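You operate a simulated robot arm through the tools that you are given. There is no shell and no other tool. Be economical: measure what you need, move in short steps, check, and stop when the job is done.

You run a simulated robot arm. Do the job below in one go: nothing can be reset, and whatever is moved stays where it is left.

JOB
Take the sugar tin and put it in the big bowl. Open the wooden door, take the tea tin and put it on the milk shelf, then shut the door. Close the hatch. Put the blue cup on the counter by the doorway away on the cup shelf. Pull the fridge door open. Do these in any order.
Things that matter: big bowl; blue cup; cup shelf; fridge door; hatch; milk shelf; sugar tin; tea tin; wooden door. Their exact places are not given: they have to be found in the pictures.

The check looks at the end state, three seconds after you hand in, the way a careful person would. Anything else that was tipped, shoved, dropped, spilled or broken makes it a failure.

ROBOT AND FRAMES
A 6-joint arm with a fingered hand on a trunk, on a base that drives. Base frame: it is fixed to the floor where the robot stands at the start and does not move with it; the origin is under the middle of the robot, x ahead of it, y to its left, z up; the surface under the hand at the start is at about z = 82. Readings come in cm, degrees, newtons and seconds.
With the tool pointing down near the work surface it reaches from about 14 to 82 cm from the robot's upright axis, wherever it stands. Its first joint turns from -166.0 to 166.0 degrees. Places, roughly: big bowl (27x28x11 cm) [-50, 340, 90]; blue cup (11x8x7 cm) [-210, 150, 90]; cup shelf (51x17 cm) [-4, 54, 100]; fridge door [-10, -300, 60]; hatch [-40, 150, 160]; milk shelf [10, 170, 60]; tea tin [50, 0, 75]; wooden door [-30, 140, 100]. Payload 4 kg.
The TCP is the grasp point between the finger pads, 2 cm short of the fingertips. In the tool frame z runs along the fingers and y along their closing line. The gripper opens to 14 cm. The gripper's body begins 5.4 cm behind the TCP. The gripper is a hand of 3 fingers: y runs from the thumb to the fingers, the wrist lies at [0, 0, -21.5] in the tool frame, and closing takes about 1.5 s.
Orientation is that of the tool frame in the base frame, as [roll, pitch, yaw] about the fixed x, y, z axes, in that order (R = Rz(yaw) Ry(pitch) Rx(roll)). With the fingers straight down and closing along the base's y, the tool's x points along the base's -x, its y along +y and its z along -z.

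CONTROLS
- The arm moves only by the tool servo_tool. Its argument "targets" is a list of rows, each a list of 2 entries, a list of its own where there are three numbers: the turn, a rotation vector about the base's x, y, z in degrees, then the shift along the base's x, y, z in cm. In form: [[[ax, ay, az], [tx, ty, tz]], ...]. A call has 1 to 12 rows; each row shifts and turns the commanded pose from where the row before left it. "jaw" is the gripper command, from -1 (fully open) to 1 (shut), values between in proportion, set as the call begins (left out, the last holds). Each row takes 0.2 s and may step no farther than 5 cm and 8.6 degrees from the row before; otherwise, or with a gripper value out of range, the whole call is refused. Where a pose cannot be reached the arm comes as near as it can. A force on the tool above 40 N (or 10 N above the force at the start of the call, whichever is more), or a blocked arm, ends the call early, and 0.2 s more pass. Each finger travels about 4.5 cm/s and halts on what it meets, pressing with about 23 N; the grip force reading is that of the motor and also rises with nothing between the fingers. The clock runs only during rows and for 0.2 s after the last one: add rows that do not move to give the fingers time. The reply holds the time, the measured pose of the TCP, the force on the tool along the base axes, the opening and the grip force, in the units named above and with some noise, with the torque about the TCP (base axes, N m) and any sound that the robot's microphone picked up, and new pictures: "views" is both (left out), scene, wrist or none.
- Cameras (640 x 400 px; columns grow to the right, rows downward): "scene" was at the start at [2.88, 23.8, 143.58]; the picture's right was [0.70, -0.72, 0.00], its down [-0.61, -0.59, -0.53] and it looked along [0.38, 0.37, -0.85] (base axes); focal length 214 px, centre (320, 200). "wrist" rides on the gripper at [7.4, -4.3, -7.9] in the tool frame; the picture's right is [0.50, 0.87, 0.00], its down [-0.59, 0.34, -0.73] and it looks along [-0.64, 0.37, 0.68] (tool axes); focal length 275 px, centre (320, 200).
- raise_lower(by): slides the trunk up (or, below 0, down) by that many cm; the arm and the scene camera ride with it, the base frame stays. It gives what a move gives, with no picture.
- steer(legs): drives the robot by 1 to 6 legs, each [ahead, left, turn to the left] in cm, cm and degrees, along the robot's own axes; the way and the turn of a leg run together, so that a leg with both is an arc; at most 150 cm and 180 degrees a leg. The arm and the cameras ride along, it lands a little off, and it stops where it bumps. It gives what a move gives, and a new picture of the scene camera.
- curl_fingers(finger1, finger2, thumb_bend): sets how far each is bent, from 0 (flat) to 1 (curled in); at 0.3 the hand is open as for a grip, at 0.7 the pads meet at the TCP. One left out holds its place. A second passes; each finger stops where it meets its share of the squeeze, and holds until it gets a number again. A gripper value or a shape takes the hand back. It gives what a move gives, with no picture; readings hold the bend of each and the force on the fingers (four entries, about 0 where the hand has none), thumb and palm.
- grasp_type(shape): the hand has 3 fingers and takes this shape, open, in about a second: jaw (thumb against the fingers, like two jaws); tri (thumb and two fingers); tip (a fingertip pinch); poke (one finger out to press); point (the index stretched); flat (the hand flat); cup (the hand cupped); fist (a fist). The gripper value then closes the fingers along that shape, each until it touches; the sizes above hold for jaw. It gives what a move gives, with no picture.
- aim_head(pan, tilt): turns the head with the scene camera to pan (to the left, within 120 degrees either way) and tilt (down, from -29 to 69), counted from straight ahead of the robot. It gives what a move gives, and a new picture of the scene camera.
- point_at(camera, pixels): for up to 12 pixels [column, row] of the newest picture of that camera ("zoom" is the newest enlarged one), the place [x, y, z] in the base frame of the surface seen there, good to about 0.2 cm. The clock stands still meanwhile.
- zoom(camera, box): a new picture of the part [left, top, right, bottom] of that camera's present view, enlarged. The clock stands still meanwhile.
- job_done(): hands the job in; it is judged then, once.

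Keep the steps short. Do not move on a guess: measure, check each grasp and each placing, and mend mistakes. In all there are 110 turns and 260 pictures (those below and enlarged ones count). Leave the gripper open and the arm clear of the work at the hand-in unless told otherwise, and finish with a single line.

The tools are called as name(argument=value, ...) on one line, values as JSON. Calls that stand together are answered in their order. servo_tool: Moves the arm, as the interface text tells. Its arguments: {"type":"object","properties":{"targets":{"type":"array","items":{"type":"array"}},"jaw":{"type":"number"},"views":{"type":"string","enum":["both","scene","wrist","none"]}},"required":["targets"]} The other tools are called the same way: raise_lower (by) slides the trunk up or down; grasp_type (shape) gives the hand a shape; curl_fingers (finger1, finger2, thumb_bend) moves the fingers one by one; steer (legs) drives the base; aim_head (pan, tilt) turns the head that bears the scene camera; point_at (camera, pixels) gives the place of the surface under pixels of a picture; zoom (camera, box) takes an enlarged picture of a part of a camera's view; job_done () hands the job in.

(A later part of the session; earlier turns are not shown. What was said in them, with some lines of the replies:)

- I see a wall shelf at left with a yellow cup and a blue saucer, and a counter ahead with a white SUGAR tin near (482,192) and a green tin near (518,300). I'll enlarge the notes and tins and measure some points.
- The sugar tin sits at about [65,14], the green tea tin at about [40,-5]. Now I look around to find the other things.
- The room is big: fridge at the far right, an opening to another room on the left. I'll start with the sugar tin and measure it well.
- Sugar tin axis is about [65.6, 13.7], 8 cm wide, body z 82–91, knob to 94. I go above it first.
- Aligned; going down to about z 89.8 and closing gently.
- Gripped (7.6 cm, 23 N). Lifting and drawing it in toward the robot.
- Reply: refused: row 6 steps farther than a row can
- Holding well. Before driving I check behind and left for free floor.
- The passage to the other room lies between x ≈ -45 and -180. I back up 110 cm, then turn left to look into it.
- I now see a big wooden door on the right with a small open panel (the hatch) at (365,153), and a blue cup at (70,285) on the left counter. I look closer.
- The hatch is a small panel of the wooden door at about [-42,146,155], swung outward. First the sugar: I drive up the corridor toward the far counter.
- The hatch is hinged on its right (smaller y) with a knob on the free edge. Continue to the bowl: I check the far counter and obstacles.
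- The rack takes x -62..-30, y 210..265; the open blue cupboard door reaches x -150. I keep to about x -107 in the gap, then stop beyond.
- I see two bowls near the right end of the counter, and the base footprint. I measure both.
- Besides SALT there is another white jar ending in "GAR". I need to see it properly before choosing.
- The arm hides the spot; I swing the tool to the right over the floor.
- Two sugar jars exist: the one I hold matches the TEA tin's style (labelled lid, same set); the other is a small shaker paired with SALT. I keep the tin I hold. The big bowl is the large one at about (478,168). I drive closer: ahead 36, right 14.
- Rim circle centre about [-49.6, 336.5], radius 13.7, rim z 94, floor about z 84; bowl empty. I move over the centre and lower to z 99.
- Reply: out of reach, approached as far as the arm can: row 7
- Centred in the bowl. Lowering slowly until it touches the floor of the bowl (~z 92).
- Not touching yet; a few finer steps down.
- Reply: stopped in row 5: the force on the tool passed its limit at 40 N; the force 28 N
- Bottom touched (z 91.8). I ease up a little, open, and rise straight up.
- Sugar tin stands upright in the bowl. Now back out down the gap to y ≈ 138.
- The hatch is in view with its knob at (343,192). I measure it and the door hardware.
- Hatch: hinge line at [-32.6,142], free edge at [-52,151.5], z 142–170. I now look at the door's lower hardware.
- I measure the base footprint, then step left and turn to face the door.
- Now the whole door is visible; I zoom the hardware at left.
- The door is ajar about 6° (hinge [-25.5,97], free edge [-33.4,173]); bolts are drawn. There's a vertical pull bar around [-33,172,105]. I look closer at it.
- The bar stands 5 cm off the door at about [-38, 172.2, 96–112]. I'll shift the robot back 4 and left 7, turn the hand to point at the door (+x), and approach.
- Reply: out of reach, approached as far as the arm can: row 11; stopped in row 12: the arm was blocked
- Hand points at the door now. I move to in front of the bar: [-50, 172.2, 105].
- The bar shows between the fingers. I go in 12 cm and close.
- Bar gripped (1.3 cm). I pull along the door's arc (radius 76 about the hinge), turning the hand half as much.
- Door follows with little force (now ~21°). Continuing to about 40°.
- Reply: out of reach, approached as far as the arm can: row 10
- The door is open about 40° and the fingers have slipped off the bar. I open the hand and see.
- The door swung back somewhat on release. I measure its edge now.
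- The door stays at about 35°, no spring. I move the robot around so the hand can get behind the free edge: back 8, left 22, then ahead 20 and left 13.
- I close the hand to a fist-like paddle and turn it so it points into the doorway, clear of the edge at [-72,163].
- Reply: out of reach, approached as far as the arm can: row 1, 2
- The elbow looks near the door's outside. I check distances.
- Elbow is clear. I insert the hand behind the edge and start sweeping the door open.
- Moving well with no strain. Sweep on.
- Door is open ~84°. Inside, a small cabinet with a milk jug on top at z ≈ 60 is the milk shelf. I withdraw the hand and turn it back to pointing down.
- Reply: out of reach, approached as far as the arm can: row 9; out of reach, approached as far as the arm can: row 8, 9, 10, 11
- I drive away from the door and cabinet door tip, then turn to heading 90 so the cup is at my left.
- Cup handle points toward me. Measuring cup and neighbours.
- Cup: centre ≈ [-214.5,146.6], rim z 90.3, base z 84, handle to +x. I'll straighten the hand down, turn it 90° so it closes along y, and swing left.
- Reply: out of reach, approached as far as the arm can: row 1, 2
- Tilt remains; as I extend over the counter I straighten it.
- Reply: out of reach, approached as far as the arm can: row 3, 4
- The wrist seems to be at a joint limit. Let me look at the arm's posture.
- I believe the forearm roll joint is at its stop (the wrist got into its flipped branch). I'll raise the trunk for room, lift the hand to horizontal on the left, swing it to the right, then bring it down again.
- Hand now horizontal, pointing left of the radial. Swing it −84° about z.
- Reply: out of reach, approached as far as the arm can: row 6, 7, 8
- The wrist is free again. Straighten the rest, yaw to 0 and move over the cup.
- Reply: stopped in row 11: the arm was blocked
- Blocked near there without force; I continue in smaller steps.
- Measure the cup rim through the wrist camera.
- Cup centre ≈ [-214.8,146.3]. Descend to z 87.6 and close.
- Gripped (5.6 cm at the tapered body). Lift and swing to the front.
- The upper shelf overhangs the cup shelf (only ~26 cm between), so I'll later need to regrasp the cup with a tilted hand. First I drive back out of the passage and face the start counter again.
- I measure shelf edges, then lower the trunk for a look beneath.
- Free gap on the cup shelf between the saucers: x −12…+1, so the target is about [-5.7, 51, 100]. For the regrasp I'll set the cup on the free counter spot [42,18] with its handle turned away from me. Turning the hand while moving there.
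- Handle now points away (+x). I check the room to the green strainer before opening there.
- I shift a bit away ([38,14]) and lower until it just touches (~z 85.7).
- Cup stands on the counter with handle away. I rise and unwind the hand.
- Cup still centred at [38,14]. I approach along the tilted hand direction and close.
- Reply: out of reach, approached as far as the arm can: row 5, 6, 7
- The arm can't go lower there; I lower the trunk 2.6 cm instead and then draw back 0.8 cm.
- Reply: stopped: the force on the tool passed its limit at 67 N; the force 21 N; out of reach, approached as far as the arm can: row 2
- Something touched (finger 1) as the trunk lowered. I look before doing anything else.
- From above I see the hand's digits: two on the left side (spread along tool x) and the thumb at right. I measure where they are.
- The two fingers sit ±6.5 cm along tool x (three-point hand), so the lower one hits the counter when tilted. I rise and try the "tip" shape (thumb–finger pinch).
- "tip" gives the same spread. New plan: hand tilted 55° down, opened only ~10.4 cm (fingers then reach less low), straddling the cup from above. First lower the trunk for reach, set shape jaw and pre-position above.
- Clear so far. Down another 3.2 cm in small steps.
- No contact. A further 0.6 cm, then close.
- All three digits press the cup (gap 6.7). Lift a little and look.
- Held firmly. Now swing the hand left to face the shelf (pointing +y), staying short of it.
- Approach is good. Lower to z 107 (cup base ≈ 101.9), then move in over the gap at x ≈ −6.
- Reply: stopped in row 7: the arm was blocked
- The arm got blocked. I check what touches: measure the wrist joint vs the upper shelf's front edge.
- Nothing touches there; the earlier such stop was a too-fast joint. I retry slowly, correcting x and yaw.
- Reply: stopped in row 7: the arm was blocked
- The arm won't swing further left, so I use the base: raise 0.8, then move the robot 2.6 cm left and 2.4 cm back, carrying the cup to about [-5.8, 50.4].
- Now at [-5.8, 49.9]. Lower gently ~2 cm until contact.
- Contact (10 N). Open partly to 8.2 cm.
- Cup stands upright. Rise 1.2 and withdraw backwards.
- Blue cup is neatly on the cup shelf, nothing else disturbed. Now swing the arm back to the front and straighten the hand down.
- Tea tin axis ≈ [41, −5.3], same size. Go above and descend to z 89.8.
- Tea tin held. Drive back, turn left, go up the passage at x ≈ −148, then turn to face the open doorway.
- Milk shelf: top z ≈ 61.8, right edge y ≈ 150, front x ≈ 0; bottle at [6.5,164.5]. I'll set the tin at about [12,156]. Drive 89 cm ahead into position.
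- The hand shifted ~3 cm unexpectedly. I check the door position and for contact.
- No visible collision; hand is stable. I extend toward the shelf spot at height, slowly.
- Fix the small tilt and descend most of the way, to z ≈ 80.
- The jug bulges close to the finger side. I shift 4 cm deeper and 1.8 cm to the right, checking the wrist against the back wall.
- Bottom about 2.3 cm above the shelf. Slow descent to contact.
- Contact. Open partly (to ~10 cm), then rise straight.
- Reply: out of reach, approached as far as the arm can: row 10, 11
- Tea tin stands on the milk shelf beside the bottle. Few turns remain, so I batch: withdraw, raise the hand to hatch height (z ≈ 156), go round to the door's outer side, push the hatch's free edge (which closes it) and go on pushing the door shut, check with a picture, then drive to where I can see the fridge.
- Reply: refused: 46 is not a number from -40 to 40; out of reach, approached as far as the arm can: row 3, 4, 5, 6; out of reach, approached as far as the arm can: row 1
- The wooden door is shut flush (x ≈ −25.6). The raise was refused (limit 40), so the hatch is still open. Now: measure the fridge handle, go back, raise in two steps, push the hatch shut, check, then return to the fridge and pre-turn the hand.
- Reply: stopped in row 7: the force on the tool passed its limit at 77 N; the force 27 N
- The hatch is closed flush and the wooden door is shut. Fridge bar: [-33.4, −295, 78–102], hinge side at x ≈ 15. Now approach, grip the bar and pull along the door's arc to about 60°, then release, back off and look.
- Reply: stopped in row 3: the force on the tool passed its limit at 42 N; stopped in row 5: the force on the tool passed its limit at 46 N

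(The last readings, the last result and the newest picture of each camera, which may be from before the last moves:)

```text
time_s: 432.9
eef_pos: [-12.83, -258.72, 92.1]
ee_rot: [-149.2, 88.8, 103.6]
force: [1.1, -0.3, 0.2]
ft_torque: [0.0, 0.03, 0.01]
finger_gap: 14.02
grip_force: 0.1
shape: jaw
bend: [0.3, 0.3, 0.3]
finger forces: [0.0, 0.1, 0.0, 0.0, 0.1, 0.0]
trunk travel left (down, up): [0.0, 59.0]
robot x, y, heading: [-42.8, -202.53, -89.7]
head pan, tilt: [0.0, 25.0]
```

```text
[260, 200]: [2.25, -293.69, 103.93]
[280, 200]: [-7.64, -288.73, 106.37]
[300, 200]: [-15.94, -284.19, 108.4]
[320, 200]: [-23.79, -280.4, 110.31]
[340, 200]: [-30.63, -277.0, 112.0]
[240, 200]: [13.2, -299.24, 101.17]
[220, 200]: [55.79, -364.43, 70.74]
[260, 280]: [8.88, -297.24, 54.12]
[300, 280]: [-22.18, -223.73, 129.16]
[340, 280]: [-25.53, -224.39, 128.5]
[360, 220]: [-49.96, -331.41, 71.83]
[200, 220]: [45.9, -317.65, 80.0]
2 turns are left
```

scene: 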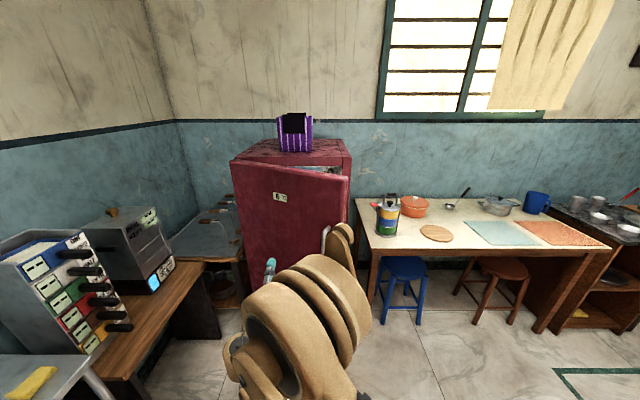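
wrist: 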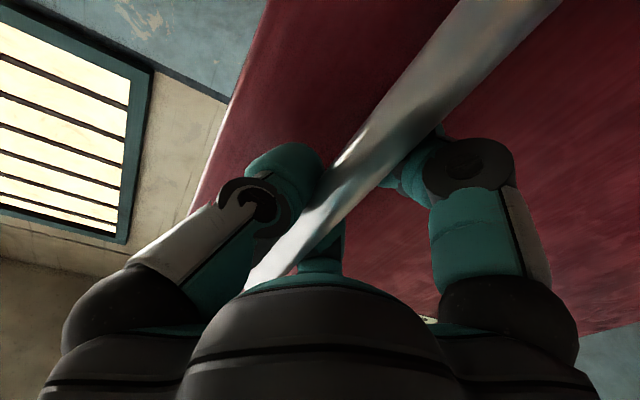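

The fridge door is open about 27°. I back up a bit, bring the closed hand round the door's free edge ([-31.5,−276.6]) to its inner side and push it further open, then withdraw, open the hand and look.

steer(legs=[[-12, 0, 0]])

servo_tool(targets=[[[0, 0, 2.1], [-3.9, 0, 0]], [[0, 0, 2.1], [-3.9, 0, 0]], [[0, 0, 2.1], [-3.9, 0, 0]], [[0, 0, 2.1], [-3.9, 0, 0]], [[0, 0, 2.1], [-3.9, 0, 0]], [[0, 0, 2.1], [-3.9, 0, 0]], [[0, 0, 2.1], [-3.9, 0, 0]], [[0, 0, 2.1], [-3.9, 0, 0]], [[0, 0, 0], [0, 0, 0]]], jaw=1, views="none")

servo_tool(targets=[[[0, 0, 0], [0, -4.2, 0]], [[0, 0, 0], [0, -4.2, 0]], [[0, 0, 0], [0, -4.2, 0]], [[0, 0, 0], [0, -4.2, 0]], [[0, 0, 0], [0, -4.2, 0]], [[0, 0, 0], [0, -4.2, 0]], [[0, 0, 0], [0, -4.2, 0]], [[0, 0, 0], [0, -4.2, 0]], [[0, 0, 0], [0, -3.6, 0]], [[0, 0, 0], [0, 0, 0]]], views="scene")

servo_tool(targets=[[[0, 0, 0], [3.2, 0, 0]], [[0, 0, 0], [3.3, 0, 0]], [[0, 0, 0], [1.9, 2.7, 0]], [[0, 0, 0], [1.9, 2.7, 0]], [[0, 0, 0], [1.9, 2.7, 0]], [[0, 0, 0], [0, 0, 0]]], views="none")

servo_tool(targets=[[[0, 0, 0], [1.9, 2.7, 0]], [[0, 0, 0], [1.9, 2.7, 0]], [[0, 0, 0], [2.75, 2, 0]], [[0, 0, 0], [2.75, 2, 0]], [[0, 0, 0], [0, 0, 0]]], views="none")

servo_tool(targets=[[[0, 0, 0], [2.75, 2, 0]], [[0, 0, 0], [2.75, 2, 0]], [[0, 0, 0], [3.1, 1.25, 0]], [[0, 0, 0], [3.1, 1.25, 0]], [[0, 0, 0], [0, 0, 0]]], views="none")

servo_tool(targets=[[[0, 0, 0], [3.1, 1.25, 0]], [[0, 0, 0], [3.1, 1.25, 0]], [[0, 0, 0], [2.5, 0.5, 0]], [[0, 0, 0], [2.5, 0.5, 0]], [[0, 0, 0], [0, 0, 0]]], views="scene")

servo_tool(targets=[[[0, 0, 0], [-3, 1, 0]], [[0, 0, 0], [-3, 1, 0]], [[0, 0, 0], [-3, 3, 0]], [[0, 0, 0], [-3, 3, 0]], [[0, 0, 0], [-3, 3, 0]], [[0, 0, 0], [-3, 3, 0]], [[0, 0, 0], [0, 0, 0]]], views="none")

steer(legs=[[-40, 0, 0]])

servo_tool(targets=[[[0, 0, 0], [0, 0, 0]], [[0, 0, 0], [0, 0, 0]], [[0, 0, 0], [0, 0, 0]], [[0, 0, 0], [0, 0, 0]], [[0, 0, 0], [0, 0, 0]], [[0, 0, 0], [0, 0, 0]], [[0, 0, 0], [0, 0, 0]], [[0, 0, 0], [0, 0, 0]]], jaw=-1, views="scene")

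```text
time_s: 434.2
eef_pos: [-12.69, -246.48, 92.07]
ee_rot: [-149.4, 88.8, 103.5]
force: [0.0, 0.0, 0.0]
ft_torque: [0.0, 0.02, 0.0]
finger_gap: 14.01
grip_force: 0.0
shape: jaw
bend: [0.3, 0.3, 0.3]
finger forces: [0.0, 0.1, 0.0, 0.0, 0.1, 0.0]
trunk travel left (down, up): [0.0, 59.0]
robot x, y, heading: [-43.1, -190.84, -90.0]
head pan, tilt: [0.0, 25.0]
```

scene: 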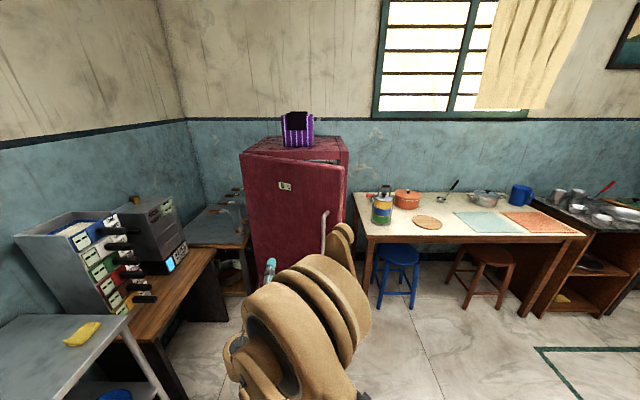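

```text
time_s: 436.2
eef_pos: [-41.54, -250.8, 98.44]
ee_rot: [-150.7, 88.7, 119.1]
force: [0.4, 0.3, -0.3]
ft_torque: [0.0, 0.01, 0.02]
finger_gap: 0.02
grip_force: 21.5
shape: jaw
bend: [0.72, 0.72, 0.7]
finger forces: [0.0, 0.1, 0.0, 0.1, 0.0, 0.1]
out of reach, approached as far as the arm can: row 2, 3, 4, 5, 6, 7, 8
trunk travel left (down, up): [0.0, 59.0]
robot x, y, heading: [-43.02, -190.63, -90.1]
head pan, tilt: [0.0, 25.0]
```

```text
time_s: 438.4
eef_pos: [-41.53, -287.94, 98.56]
ee_rot: [-151.3, 88.7, 118.5]
force: [0.5, 0.9, 0.2]
ft_torque: [0.0, 0.02, -0.02]
finger_gap: 0.04
grip_force: 22.8
shape: jaw
bend: [0.72, 0.72, 0.7]
finger forces: [0.1, 0.1, 0.0, 0.1, 0.2, 0.0]
trunk travel left (down, up): [0.0, 59.0]
robot x, y, heading: [-42.7, -190.56, -89.8]
head pan, tilt: [0.0, 25.0]
```

scene: 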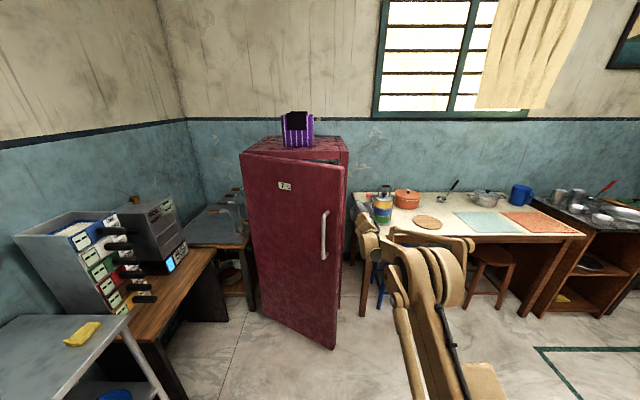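

```text
time_s: 438.9
eef_pos: [-39.09, -287.81, 98.51]
ee_rot: [-148.0, 88.7, 120.4]
force: [-11.3, 4.1, 0.1]
ft_torque: [0.05, -0.02, 1.07]
finger_gap: 0.0
grip_force: 23.0
shape: jaw
bend: [0.72, 0.72, 0.7]
finger forces: [0.0, 0.0, 0.0, 0.1, 0.0, 11.9]
trunk travel left (down, up): [0.0, 59.0]
robot x, y, heading: [-42.97, -190.55, -90.3]
head pan, tilt: [0.0, 25.0]
stopped in row 2: the force on the tool passed its limit at 52 N (the readings are from after the stop); the commanded pose is now the measured one
```

```text
time_s: 439.4
eef_pos: [-36.8, -284.53, 98.2]
ee_rot: [-145.0, 88.5, 123.0]
force: [-0.1, -0.9, -0.1]
ft_torque: [-0.04, -0.02, -0.03]
finger_gap: 0.0
grip_force: 22.9
shape: jaw
bend: [0.72, 0.72, 0.7]
finger forces: [0.1, 0.1, 0.0, 0.1, 0.0, 0.0]
trunk travel left (down, up): [0.0, 59.0]
robot x, y, heading: [-42.66, -190.74, -90.4]
head pan, tilt: [0.0, 25.0]
stopped in row 2: the force on the tool passed its limit at 44 N (the readings are from after the stop); the commanded pose is now the measured one
```

```text
time_s: 440.3
eef_pos: [-28.28, -278.9, 98.14]
ee_rot: [-144.5, 88.7, 122.9]
force: [-0.3, -0.1, -0.1]
ft_torque: [0.0, 0.01, 0.0]
finger_gap: 0.0
grip_force: 22.5
shape: jaw
bend: [0.72, 0.72, 0.7]
finger forces: [0.0, 0.0, 0.0, 0.0, 0.1, 0.0]
trunk travel left (down, up): [0.0, 59.0]
robot x, y, heading: [-43.02, -190.58, -90.3]
head pan, tilt: [0.0, 25.0]
stopped in row 4: the force on the tool passed its limit at 54 N (the readings are from after the stop); the commanded pose is now the measured one
```

```text
time_s: 440.7
eef_pos: [-27.73, -278.1, 98.26]
ee_rot: [-142.2, 88.6, 124.7]
force: [-8.6, 9.4, 3.3]
ft_torque: [0.47, -0.15, 1.31]
finger_gap: 0.0
grip_force: 22.6
shape: jaw
bend: [0.72, 0.72, 0.7]
finger forces: [0.0, 0.1, 0.0, 0.0, 0.0, 0.0]
trunk travel left (down, up): [0.0, 59.0]
robot x, y, heading: [-42.9, -190.58, -90.5]
head pan, tilt: [0.0, 25.0]
stopped in row 1: the force on the tool passed its limit at 55 N (the readings are from after the stop); the commanded pose is now the measured one
```

scene: 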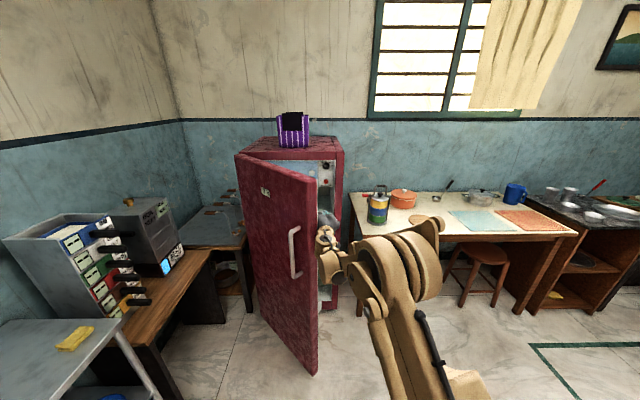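

```text
time_s: 442.3
eef_pos: [-45.38, -264.21, 98.04]
ee_rot: [-141.8, 88.6, 125.1]
force: [-0.5, -0.5, 0.0]
ft_torque: [0.01, -0.01, 0.05]
finger_gap: 0.01
grip_force: 23.3
shape: jaw
bend: [0.72, 0.72, 0.7]
finger forces: [0.0, 0.0, 0.0, 0.0, 0.1, 0.1]
trunk travel left (down, up): [0.0, 59.0]
robot x, y, heading: [-42.77, -190.32, -90.8]
head pan, tilt: [0.0, 25.0]
```

```text
time_s: 444.8
eef_pos: [-44.94, -223.94, 98.09]
ee_rot: [-142.1, 88.6, 124.8]
force: [-0.1, 0.3, 0.2]
ft_torque: [-0.05, -0.01, -0.01]
finger_gap: 0.0
grip_force: 23.0
shape: jaw
bend: [0.72, 0.72, 0.7]
finger forces: [0.0, 0.0, 0.1, 0.0, 0.0, 0.1]
trunk travel left (down, up): [0.0, 59.0]
robot x, y, heading: [-42.78, -150.24, -91.1]
head pan, tilt: [0.0, 25.0]
```

scene: 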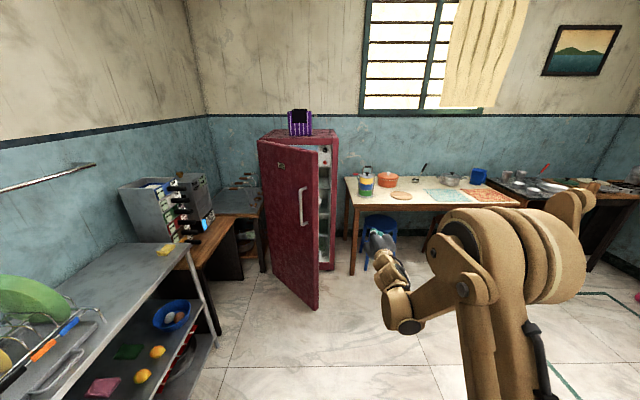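

```text
time_s: 446.6
eef_pos: [-44.93, -223.93, 98.09]
ee_rot: [-142.5, 88.5, 124.7]
force: [-0.7, 0.6, 0.1]
ft_torque: [0.02, 0.02, -0.03]
finger_gap: 13.98
grip_force: 0.0
shape: jaw
bend: [0.3, 0.3, 0.3]
finger forces: [0.0, 0.0, 0.0, 0.0, 0.1, 0.0]
trunk travel left (down, up): [0.0, 59.0]
robot x, y, heading: [-42.17, -150.2, -90.4]
head pan, tilt: [0.0, 25.0]
1 turns are left
```

scene: 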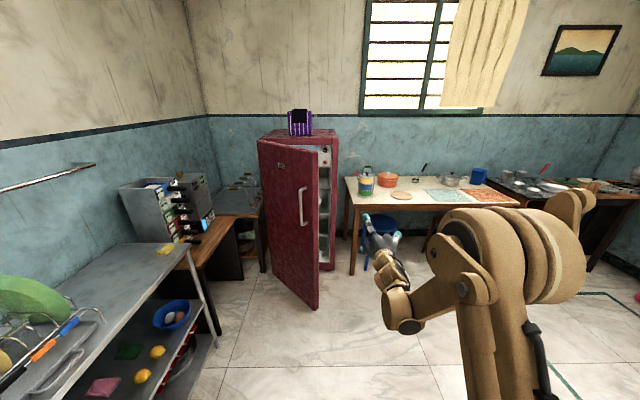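

The fridge door is clearly open, the gripper is open and the arm is clear, so I hand in.

job_done()

```text
The job is handed in.
```

I did all six parts and handed the job in; the sugar tin was a judgement call, because the kitchen has two: I put the larger one from the start counter in the big bowl, not the small one beside the salt.
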